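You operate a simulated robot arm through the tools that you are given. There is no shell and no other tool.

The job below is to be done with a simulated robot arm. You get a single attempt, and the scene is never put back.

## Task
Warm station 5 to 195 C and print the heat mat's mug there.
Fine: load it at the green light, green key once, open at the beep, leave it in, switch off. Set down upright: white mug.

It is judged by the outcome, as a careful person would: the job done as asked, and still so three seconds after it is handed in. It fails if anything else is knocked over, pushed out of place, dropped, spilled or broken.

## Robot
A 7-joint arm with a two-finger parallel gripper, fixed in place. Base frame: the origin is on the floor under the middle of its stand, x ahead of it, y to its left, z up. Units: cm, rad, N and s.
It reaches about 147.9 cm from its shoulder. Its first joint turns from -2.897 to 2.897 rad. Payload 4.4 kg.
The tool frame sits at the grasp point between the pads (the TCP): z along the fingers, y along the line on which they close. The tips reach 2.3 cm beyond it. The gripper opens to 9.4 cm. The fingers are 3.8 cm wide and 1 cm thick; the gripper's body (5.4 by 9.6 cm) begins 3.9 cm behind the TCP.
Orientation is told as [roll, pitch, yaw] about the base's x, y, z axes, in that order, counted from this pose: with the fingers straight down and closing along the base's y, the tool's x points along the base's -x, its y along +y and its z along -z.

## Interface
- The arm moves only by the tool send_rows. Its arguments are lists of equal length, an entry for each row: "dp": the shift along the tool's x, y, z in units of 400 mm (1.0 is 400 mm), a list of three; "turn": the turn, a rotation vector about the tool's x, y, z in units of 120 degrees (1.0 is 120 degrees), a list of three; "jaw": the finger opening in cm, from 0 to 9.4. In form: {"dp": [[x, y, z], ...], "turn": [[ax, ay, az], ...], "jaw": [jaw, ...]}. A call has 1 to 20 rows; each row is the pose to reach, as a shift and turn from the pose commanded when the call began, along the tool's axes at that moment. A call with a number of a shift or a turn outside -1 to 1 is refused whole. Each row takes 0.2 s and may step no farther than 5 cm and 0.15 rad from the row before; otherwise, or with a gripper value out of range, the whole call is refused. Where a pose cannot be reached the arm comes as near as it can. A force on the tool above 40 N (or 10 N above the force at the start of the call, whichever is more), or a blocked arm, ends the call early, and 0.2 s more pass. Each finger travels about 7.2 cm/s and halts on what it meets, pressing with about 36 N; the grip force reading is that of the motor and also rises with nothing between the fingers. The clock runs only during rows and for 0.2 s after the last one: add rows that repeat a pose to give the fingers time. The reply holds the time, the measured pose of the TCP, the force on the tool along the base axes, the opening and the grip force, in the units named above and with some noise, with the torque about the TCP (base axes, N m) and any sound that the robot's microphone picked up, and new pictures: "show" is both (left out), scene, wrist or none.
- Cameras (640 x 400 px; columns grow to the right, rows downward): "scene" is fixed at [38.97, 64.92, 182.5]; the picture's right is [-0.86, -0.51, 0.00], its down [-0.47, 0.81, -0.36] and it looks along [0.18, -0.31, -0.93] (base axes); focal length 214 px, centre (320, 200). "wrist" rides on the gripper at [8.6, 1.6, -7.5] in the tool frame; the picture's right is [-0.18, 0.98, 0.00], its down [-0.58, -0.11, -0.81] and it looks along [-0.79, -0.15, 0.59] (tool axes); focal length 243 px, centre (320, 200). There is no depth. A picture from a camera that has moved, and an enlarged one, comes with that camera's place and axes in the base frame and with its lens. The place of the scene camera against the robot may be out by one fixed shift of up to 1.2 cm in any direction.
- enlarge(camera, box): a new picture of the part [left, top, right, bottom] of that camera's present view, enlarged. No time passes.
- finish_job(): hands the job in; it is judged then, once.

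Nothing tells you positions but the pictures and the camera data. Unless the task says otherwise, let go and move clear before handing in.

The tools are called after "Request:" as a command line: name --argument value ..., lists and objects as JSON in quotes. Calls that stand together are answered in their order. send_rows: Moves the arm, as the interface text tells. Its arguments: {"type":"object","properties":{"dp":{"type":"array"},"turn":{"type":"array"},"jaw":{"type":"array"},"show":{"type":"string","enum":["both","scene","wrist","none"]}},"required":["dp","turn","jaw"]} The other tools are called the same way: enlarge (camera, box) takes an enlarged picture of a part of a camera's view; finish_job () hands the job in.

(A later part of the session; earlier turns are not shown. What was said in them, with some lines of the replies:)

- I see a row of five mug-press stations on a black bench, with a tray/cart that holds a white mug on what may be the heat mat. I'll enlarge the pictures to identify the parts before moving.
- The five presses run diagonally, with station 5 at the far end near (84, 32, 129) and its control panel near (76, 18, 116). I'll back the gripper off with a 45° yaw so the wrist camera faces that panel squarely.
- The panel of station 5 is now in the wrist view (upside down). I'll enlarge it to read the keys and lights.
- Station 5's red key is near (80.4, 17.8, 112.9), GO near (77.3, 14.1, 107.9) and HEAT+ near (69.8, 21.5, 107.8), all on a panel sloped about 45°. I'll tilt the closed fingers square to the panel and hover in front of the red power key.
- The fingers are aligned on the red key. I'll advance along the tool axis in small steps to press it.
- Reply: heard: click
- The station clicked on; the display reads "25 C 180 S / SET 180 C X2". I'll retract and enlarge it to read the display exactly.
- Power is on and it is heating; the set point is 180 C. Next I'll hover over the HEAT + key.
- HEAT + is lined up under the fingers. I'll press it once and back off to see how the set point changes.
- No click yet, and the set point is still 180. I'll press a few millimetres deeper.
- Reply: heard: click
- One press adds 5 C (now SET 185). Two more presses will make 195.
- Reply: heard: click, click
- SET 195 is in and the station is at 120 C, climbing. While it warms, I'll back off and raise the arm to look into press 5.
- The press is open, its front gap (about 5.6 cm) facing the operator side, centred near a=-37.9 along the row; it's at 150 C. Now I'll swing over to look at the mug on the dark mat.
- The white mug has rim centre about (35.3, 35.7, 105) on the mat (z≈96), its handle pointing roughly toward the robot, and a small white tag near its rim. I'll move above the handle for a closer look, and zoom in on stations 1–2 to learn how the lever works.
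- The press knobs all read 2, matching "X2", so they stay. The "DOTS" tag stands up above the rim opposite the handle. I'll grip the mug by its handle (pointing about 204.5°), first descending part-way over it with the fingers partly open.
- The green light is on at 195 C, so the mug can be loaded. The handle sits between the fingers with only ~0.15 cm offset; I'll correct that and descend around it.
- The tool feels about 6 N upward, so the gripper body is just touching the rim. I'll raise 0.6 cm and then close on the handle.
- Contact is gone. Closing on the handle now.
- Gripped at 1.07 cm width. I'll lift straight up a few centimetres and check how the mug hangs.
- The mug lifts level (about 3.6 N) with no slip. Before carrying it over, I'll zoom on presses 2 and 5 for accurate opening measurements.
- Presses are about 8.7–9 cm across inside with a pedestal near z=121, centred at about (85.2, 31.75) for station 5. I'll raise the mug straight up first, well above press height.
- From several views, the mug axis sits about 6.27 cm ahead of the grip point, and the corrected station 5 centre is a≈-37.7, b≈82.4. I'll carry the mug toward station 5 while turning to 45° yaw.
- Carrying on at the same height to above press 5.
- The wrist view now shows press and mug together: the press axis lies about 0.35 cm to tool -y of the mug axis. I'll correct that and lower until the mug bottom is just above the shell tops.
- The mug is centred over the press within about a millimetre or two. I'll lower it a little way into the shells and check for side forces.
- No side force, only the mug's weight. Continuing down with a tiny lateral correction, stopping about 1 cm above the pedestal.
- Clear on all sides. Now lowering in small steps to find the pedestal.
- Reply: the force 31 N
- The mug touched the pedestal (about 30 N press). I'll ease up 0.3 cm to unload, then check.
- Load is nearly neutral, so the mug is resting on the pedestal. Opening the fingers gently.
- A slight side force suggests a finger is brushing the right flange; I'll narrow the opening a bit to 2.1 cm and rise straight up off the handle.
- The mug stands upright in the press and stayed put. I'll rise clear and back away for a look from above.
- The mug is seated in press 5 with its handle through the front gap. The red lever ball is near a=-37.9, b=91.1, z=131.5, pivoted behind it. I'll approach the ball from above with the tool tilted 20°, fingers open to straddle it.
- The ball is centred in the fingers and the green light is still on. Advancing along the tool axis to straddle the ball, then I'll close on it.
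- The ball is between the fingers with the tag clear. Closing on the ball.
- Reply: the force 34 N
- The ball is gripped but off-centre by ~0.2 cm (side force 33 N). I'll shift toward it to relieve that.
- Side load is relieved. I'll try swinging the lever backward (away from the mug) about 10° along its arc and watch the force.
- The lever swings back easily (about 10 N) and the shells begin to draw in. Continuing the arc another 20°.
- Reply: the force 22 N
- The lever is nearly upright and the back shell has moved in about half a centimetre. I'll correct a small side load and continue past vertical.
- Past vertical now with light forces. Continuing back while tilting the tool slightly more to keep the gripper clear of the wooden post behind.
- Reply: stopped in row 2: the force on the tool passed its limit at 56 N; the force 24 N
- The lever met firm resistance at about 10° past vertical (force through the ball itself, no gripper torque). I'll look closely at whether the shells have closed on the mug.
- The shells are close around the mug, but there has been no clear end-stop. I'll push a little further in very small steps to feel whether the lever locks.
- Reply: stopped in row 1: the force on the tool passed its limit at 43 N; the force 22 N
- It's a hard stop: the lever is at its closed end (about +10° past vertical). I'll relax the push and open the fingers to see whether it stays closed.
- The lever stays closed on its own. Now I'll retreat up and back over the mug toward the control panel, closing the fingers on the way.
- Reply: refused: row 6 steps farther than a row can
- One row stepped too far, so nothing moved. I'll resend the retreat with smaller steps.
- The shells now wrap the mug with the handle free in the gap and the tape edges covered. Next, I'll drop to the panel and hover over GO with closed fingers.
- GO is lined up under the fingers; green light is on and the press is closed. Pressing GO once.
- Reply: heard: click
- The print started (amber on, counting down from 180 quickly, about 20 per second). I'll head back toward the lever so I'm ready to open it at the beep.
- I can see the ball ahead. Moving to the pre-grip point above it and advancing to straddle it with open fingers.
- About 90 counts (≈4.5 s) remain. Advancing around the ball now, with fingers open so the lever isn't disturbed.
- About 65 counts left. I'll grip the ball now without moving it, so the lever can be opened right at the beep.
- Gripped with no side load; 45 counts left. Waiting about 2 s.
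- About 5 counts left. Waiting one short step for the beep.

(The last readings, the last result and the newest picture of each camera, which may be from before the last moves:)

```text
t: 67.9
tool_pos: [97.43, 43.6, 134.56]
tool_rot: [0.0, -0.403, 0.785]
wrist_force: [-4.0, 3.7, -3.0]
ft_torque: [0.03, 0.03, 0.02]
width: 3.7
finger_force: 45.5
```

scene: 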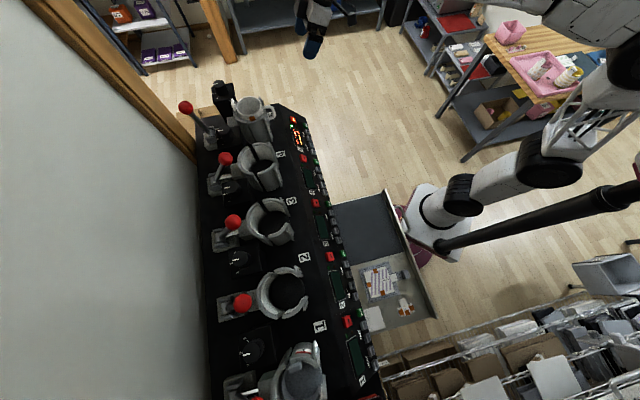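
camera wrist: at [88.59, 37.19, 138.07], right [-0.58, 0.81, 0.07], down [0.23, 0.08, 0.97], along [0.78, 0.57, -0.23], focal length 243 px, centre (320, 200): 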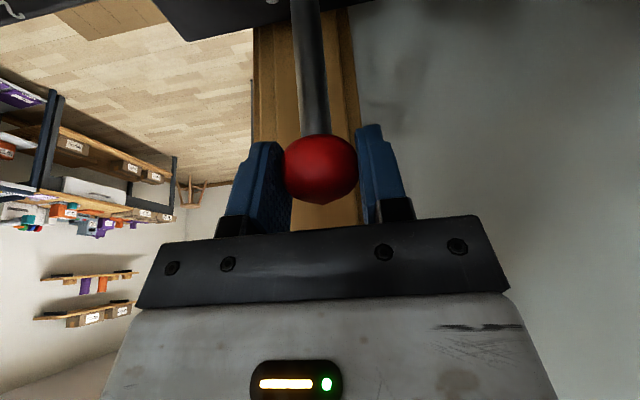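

No beep reported yet; I'll wait one more short step.

Request:
send_rows --dp '[[0, 0, 0]]' --turn '[[0, 0, 0]]' --jaw '[3]' --show "none"

Request:
enlarge --camera "scene" --box '[270, 105, 334, 145]'

```text
t: 68.3
tool_pos: [97.5, 43.69, 134.67]
tool_rot: [0.0, -0.403, 0.784]
wrist_force: [-4.9, 4.0, -2.1]
ft_torque: [0.01, 0.06, 0.05]
width: 3.69
finger_force: 45.1
```

```text
10.00 times, centred on (302, 125) of scene
camera zoom: at [38.97, 64.92, 182.5], right [-0.86, -0.51, 0.0], down [-0.47, 0.81, -0.36], along [0.18, -0.31, -0.93], focal length 2145 px, centre (500, 950)
```

zoom: 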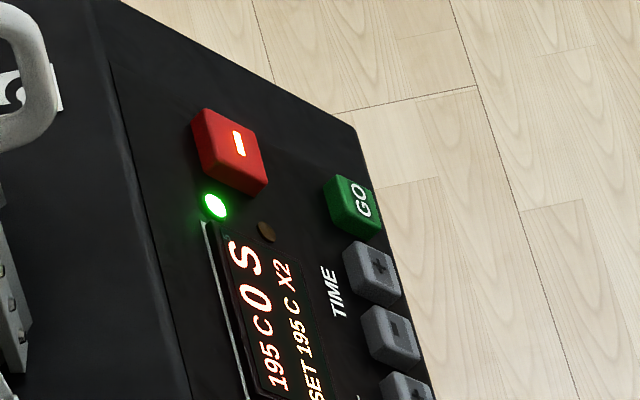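

The timer shows 0 and amber is off, but no beep was reported. One more short step to listen.

Request:
send_rows --dp '[[0, 0, 0]]' --turn '[[0, 0, 0]]' --jaw '[3]' --show "none"

Request:
enlarge --camera "scene" --box '[270, 105, 334, 145]'

```text
t: 68.7
tool_pos: [97.39, 43.67, 134.66]
tool_rot: [0.0, -0.402, 0.785]
wrist_force: [-4.0, 4.3, -3.5]
ft_torque: [0.02, 0.03, 0.08]
width: 3.7
finger_force: 44.5
```

```text
10.00 times, centred on (302, 125) of scene
camera zoom: at [38.97, 64.92, 182.5], right [-0.86, -0.51, 0.0], down [-0.47, 0.81, -0.36], along [0.18, -0.31, -0.93], focal length 2145 px, centre (500, 950)
```

zoom: 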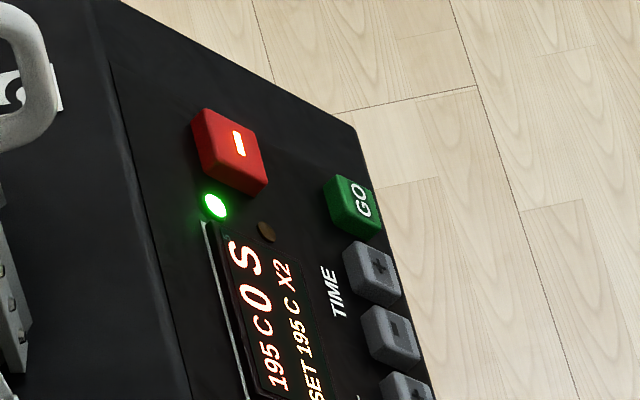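

Request:
send_rows --dp '[[0, 0, 0], [0, 0, 0]]' --turn '[[0, 0, 0], [0, 0, 0]]' --jaw '[3, 3]' --show "none"

Request:
enlarge --camera "scene" --box '[270, 105, 334, 145]'

```text
t: 69.3
tool_pos: [97.37, 43.57, 134.62]
tool_rot: [0.0, -0.403, 0.785]
wrist_force: [-4.8, 4.8, -3.9]
ft_torque: [0.06, 0.04, 0.03]
width: 3.69
finger_force: 44.7
```

```text
10.00 times, centred on (302, 125) of scene
camera zoom: at [38.97, 64.92, 182.5], right [-0.86, -0.51, 0.0], down [-0.47, 0.81, -0.36], along [0.18, -0.31, -0.93], focal length 2145 px, centre (500, 950)
```

zoom: 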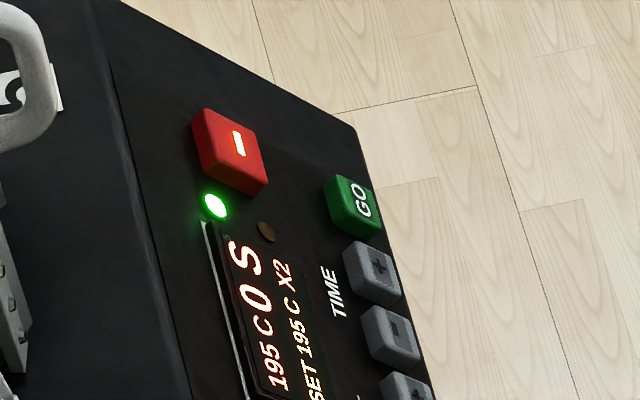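

Request:
send_rows --dp '[[0, 0, 0], [0, 0, 0], [0, 0, 0]]' --turn '[[0, 0, 0], [0, 0, 0], [0, 0, 0]]' --jaw '[3, 3, 3]' --show "none"

Request:
enlarge --camera "scene" --box '[270, 105, 334, 145]'

```text
t: 70.1
tool_pos: [97.31, 43.69, 134.52]
tool_rot: [0.001, -0.403, 0.787]
wrist_force: [-5.2, 3.7, -3.1]
ft_torque: [0.06, 0.04, -0.02]
width: 3.71
finger_force: 45.0
```

```text
10.00 times, centred on (302, 125) of scene
camera zoom: at [38.97, 64.92, 182.5], right [-0.86, -0.51, 0.0], down [-0.47, 0.81, -0.36], along [0.18, -0.31, -0.93], focal length 2145 px, centre (500, 950)
```

zoom: 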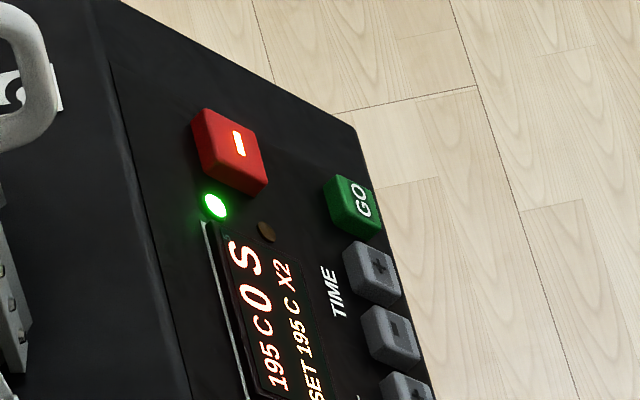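

The timer has been at 0 with amber off for a couple of seconds and no beep is coming through, so the cycle has clearly ended. I'll open the lever forward along its arc now.

Request:
send_rows --dp '[[0.0313, 0, -0.0177], [0.0659, 0, -0.0322], [0.1022, 0, -0.0422], [0.1391, -0.001, -0.0479], [0.1767, -0.002, -0.049], [0.2087, -0.002, -0.046], [0.2273, -0.002, -0.043], [0.2273, -0.002, -0.043]]' --turn '[[0, 0, 0], [0, 0, 0], [0, 0, 0], [0, 0, 0], [0, 0, 0], [0, 0, 0], [0, 0, 0], [0, 0, 0]]' --jaw '[3, 3, 3, 3, 3, 3, 3, 3]'

Request:
enlarge --camera "scene" --box '[185, 70, 275, 140]'

```text
t: 71.9
tool_pos: [91.05, 37.33, 132.67]
tool_rot: [0.001, -0.403, 0.787]
wrist_force: [-17.4, 24.7, 5.7]
ft_torque: [1.12, -0.66, 0.3]
width: 3.67
finger_force: 44.8
camera wrist: at [82.2, 30.79, 136.16], right [-0.58, 0.81, 0.07], down [0.23, 0.08, 0.97], along [0.78, 0.58, -0.23], focal length 243 px, centre (320, 200)
```

scene: 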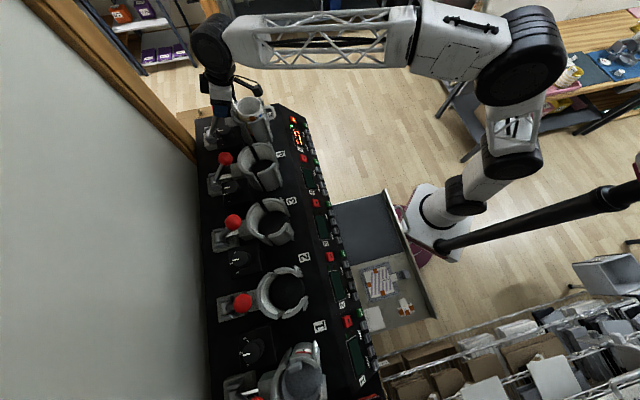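
wrist: 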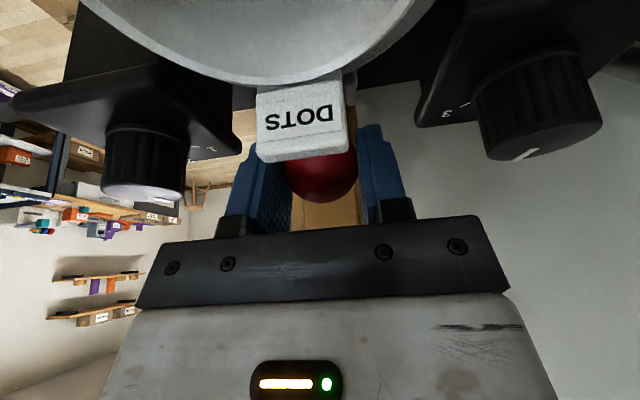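

```text
5.71 times, centred on (230, 105) of scene
camera zoom: at [38.97, 64.92, 182.5], right [-0.86, -0.51, 0.0], down [-0.47, 0.81, -0.36], along [0.18, -0.31, -0.93], focal length 1226 px, centre (834, 743)
```

zoom: 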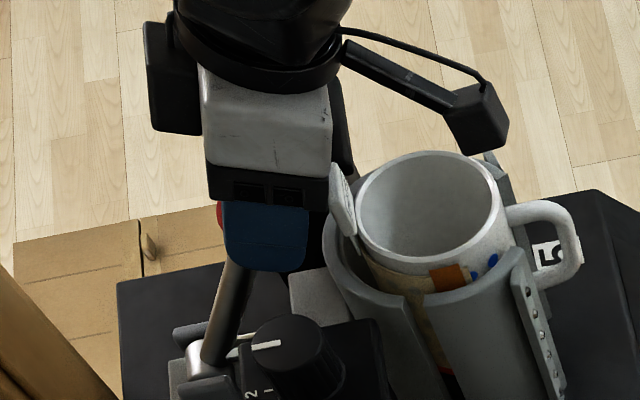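

The lever is back in its open position and the shells have parted; dark blue dots now show on the mug itself. I'll relieve the side load and release the ball.

Request:
send_rows --dp '[[0, 0.003, 0], [0, 0.0055, 0], [0, 0.0055, 0], [0, 0.0055, 0], [0, 0.0055, 0], [0, 0.0055, 0], [0, 0.0055, 0]]' --turn '[[0, 0, 0], [0, 0, 0], [0, 0, 0], [0, 0, 0], [0, 0, 0], [0, 0, 0], [0, 0, 0]]' --jaw '[3, 3, 3, 4.2, 5, 5.8, 5.8]' --show "wrist"

Request:
enlarge --camera "scene" --box '[235, 85, 291, 141]'

```text
t: 73.5
tool_pos: [91.03, 37.36, 132.55]
tool_rot: [0.001, -0.403, 0.786]
wrist_force: [-0.2, -0.2, 0.4]
ft_torque: [0.03, -0.01, 0.0]
width: 5.78
finger_force: 0.1
camera wrist: at [82.12, 30.9, 136.07], right [-0.58, 0.81, 0.07], down [0.23, 0.08, 0.97], along [0.78, 0.57, -0.23], focal length 243 px, centre (320, 200)
```

wrist: 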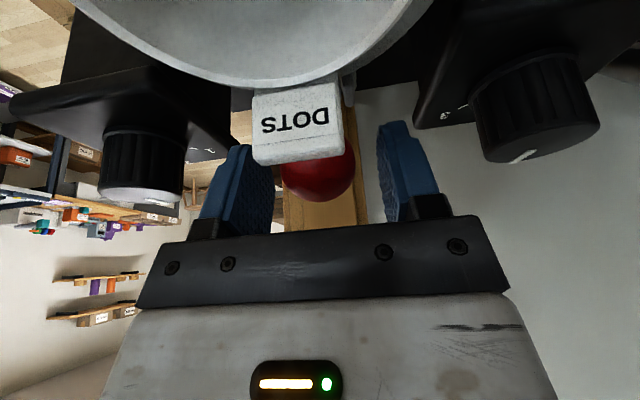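

```text
7.14 times, centred on (263, 113) of scene
camera zoom: at [38.97, 64.92, 182.5], right [-0.86, -0.51, 0.0], down [-0.47, 0.81, -0.36], along [0.18, -0.31, -0.93], focal length 1532 px, centre (727, 821)
```

zoom: 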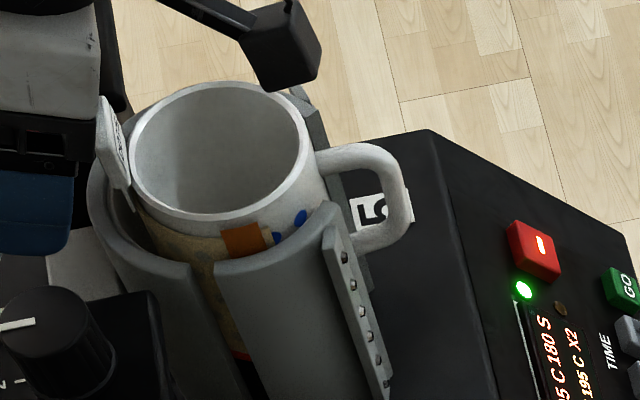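

The print is on the mug and the timer has reset. Now I'll retreat from the ball, back over the mug, to the panel to switch station 5 off.

Request:
send_rows --dp '[[0, 0, -0.06], [0, 0, -0.14], [0, 0, -0.225], [0.09, -0.025, -0.273], [0.185, -0.052, -0.323], [0.28, -0.079, -0.374], [0.375, -0.106, -0.424], [0.47, -0.133, -0.474], [0.535, -0.151, -0.509], [0.56, -0.158, -0.522], [0.56, -0.158, -0.522]]' --turn '[[0, 0, 0], [0, 0, 0], [0, 0, 0], [0, 0, 0], [0, 0, 0], [0, 0, 0], [0, 0, 0], [0, 0, 0], [0, 0, 0], [0, 0, 0], [0, 0, 0]]' --jaw '[5.8, 5.8, 5.8, 5.8, 5.8, 6.5, 7, 7, 7, 7, 7]'

Request:
enlarge --camera "scene" --box '[205, 75, 295, 145]'

Request:
enlarge --camera "wrist" --box '[280, 20, 440, 200]'

```text
t: 75.9
tool_pos: [75.31, 12.61, 143.08]
tool_rot: [0.0, -0.401, 0.785]
wrist_force: [0.0, 0.4, 0.4]
ft_torque: [0.02, -0.01, 0.01]
width: 7.03
finger_force: 0.0
camera wrist: at [66.32, 6.07, 146.55], right [-0.58, 0.81, 0.07], down [0.23, 0.08, 0.97], along [0.78, 0.57, -0.23], focal length 243 px, centre (320, 200)
```

scene: 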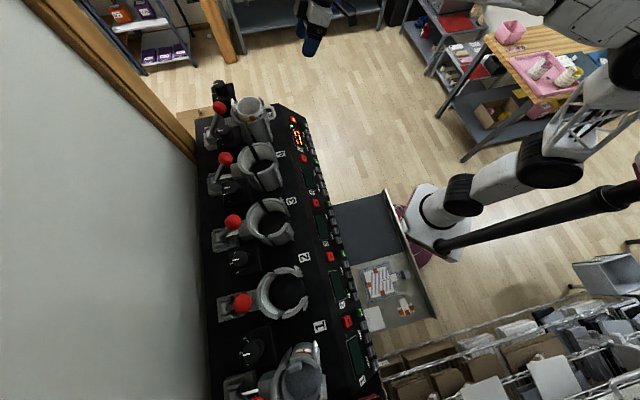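
wrist: 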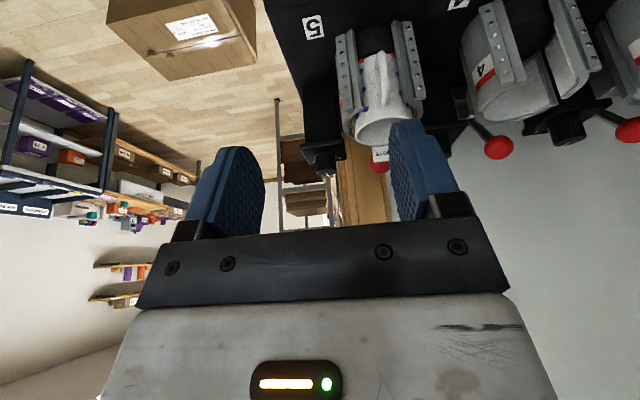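

```text
5.71 times, centred on (250, 110) of scene
camera zoom: at [38.97, 64.92, 182.5], right [-0.86, -0.51, 0.0], down [-0.47, 0.81, -0.36], along [0.18, -0.31, -0.93], focal length 1226 px, centre (720, 714)
```

zoom: 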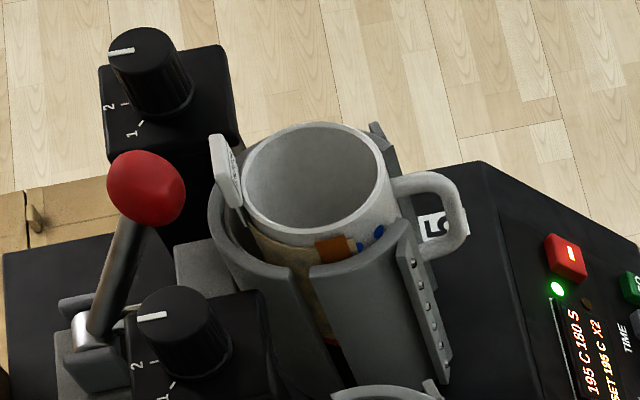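

```text
2.22 times, centred on (360, 110) of wrist
camera zoom: at [66.32, 6.07, 146.55], right [-0.58, 0.81, 0.07], down [0.23, 0.08, 0.97], along [0.78, 0.57, -0.23], focal length 539 px, centre (231, 400)
```

zoom: 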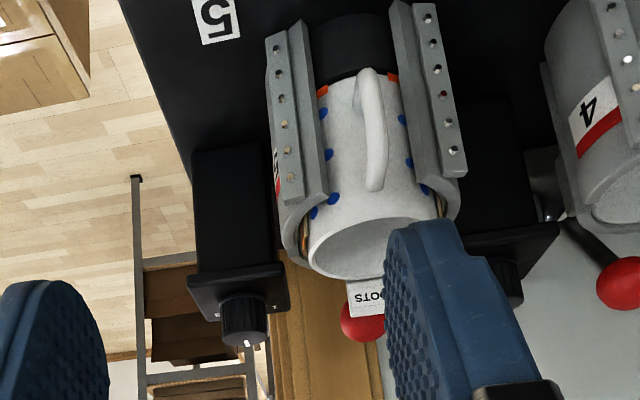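

Dots are printed crisply on the mug and the lever is open. Moving to hover over the red power key.

Request:
send_rows --dp '[[0.02, 0, 0.07], [0.045, 0, 0.155], [0.072, 0, 0.245], [0.1, 0.001, 0.335], [0.128, 0.001, 0.425], [0.156, 0.001, 0.51], [0.178, 0.0017, 0.58], [0.189, 0.0017, 0.615], [0.189, 0.0017, 0.615]]' --turn '[[0, -0.025, 0], [0, -0.05, 0], [0, -0.075, 0], [0, -0.1, 0], [0, -0.125, 0], [0, -0.15, 0], [0, -0.17, 0], [0, -0.1825, 0], [0, -0.1825, 0]]' --jaw '[6, 5, 4, 3, 2, 1, 0, 0, 0]' --show "wrist"

```text
t: 77.9
tool_pos: [76.96, 14.4, 117.45]
tool_rot: [-0.001, -0.786, 0.785]
wrist_force: [0.1, 0.4, 0.3]
ft_torque: [0.04, -0.01, -0.01]
width: 0.0
finger_force: 37.0
camera wrist: at [67.72, 7.62, 116.61], right [-0.6, 0.79, 0.13], down [-0.04, -0.19, 0.98], along [0.8, 0.59, 0.14], focal length 243 px, centre (320, 200)
```

wrist: 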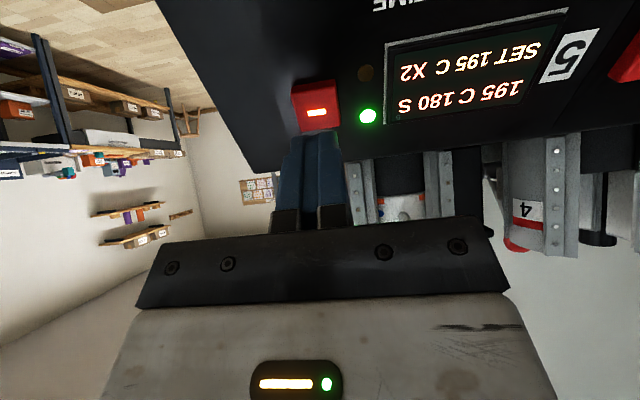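

Aligned on the red key. Pressing it once to switch off, then backing away.

Request:
send_rows --dp '[[0, 0, 0.05], [0, 0, 0.085], [0, 0, 0.1], [0, 0, 0.106], [0, 0, 0.08], [0, 0, 0.03], [0, 0, 0]]' --turn '[[0, 0, 0], [0, 0, 0], [0, 0, 0], [0, 0, 0], [0, 0, 0], [0, 0, 0], [0, 0, 0]]' --jaw '[0, 0, 0, 0, 0, 0, 0]' --show "wrist"

Request:
enlarge --camera "scene" --box '[270, 105, 334, 145]'

```text
t: 79.5
tool_pos: [76.8, 14.53, 117.45]
tool_rot: [0.001, -0.786, 0.785]
wrist_force: [0.6, -0.4, -0.9]
ft_torque: [0.02, -0.01, 0.0]
width: 0.0
finger_force: 36.0
heard: click
camera wrist: at [67.7, 7.66, 116.59], right [-0.6, 0.79, 0.13], down [-0.03, -0.19, 0.98], along [0.8, 0.59, 0.14], focal length 243 px, centre (320, 200)
```

wrist: 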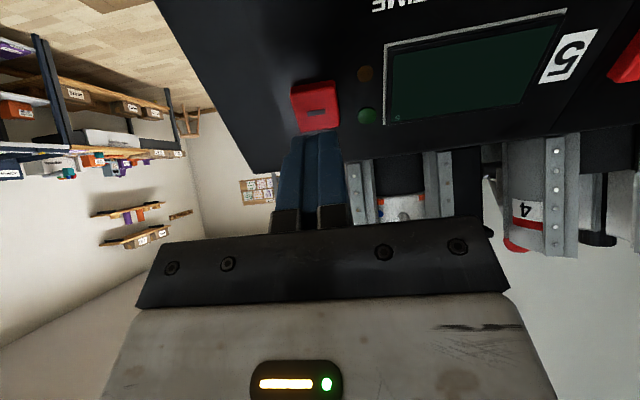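

```text
10.00 times, centred on (302, 125) of scene
camera zoom: at [38.97, 64.92, 182.5], right [-0.86, -0.51, 0.0], down [-0.47, 0.81, -0.36], along [0.18, -0.31, -0.93], focal length 2145 px, centre (500, 950)
```

zoom: 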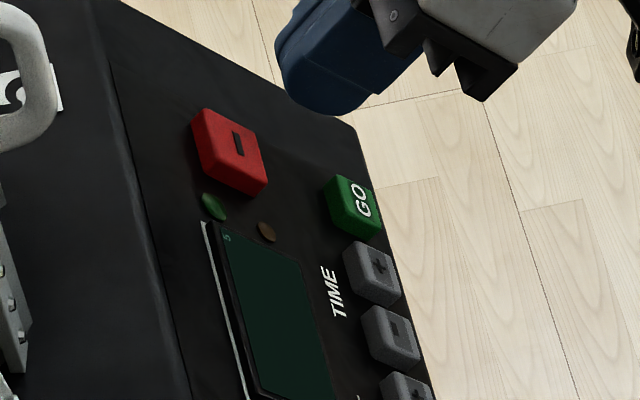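

The display and lights are off. I'll back the arm clear and take a final look at everything.

Request:
send_rows --dp '[[0, 0, -0.08], [0, 0, -0.18], [0, 0, -0.29], [0, 0, -0.4], [0, 0, -0.5], [0, 0, -0.5]]' --turn '[[0, 0, 0], [0, 0, 0], [0, 0, 0], [0, 0, 0], [0, 0, 0], [0, 0, 0]]' --jaw '[0, 0, 0, 0, 0, 0]'

Request:
enlarge --camera "scene" --box '[205, 70, 325, 150]'

Request:
enlarge --camera "scene" --box '[325, 180, 445, 340]'

```text
t: 80.9
tool_pos: [66.96, 4.52, 131.71]
tool_rot: [-0.001, -0.785, 0.787]
wrist_force: [0.0, 0.2, 0.1]
ft_torque: [0.02, -0.02, -0.02]
width: 0.02
finger_force: 36.0
camera wrist: at [57.72, -2.31, 130.82], right [-0.6, 0.79, 0.13], down [-0.03, -0.19, 0.98], along [0.8, 0.59, 0.14], focal length 243 px, centre (320, 200)
```

scene: 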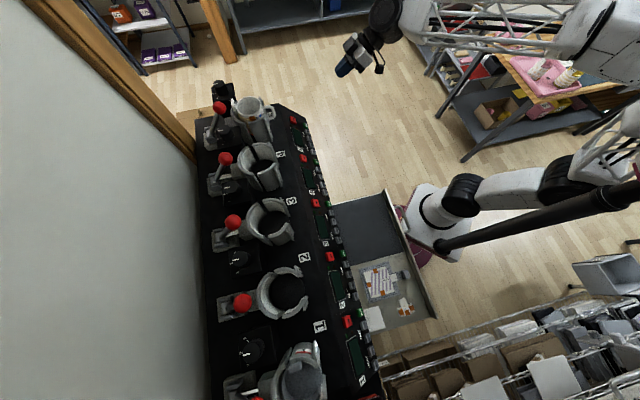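
wrist: 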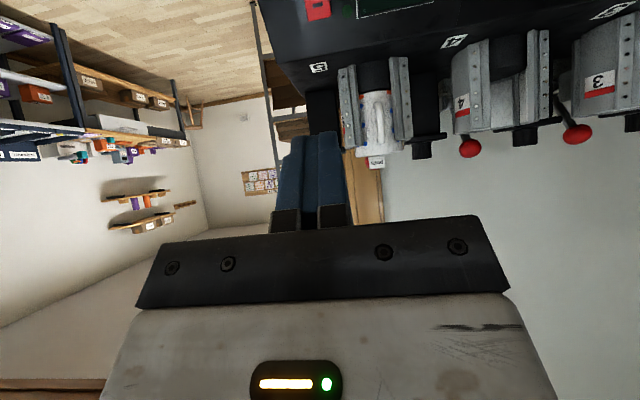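

```text
5.00 times, centred on (265, 110) of scene
camera zoom: at [38.97, 64.92, 182.5], right [-0.86, -0.51, 0.0], down [-0.47, 0.81, -0.36], along [0.18, -0.31, -0.93], focal length 1072 px, centre (595, 650)
```

zoom: 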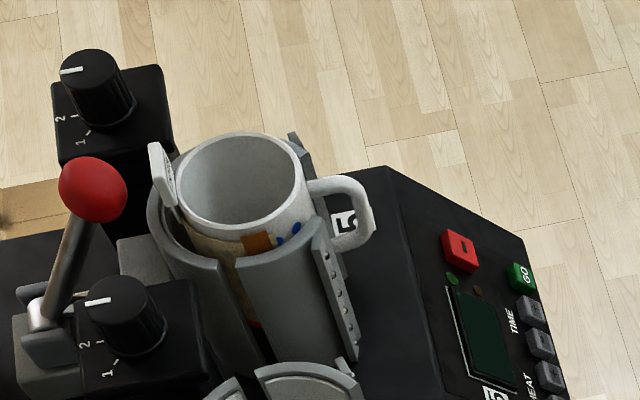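

```text
2.50 times, centred on (385, 260) of scene
camera zoom: at [38.97, 64.92, 182.5], right [-0.86, -0.51, 0.0], down [-0.47, 0.81, -0.36], along [0.18, -0.31, -0.93], focal length 536 px, centre (158, 50)
```

zoom: 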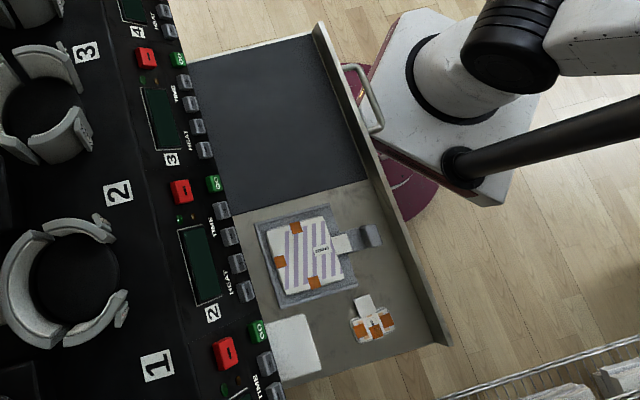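

Station 5 is off, its lever is open, and the printed mug stands upright in the press. Nothing else has been disturbed and the arm is clear, so I'm handing the job in.

Request:
finish_job

```text
The job is handed in.
```

I printed the heat mat's white mug at station 5 and left it standing upright in the press. The one departure is that I opened the press on the timer, because I never heard the beep.

- **Warm-up:** I switched station 5 on, raised the heat setting from 180 to 195 C, and waited for the green light before loading.
- **Print:** I pressed the green key once and the timer ran from 180 down to 0.
- **No beep:** When the timer reached 0 the amber light went out, but the microphone picked up no beep. I waited about two seconds longer and then opened the press.
- **Result:** Dark blue dots show on the mug. The transfer paper looks slightly tan, so the print may have run a little long.
- **Finish:** The lever is open, station 5 is off, and the mug is still in the press. The arm is clear and nothing else looks moved.
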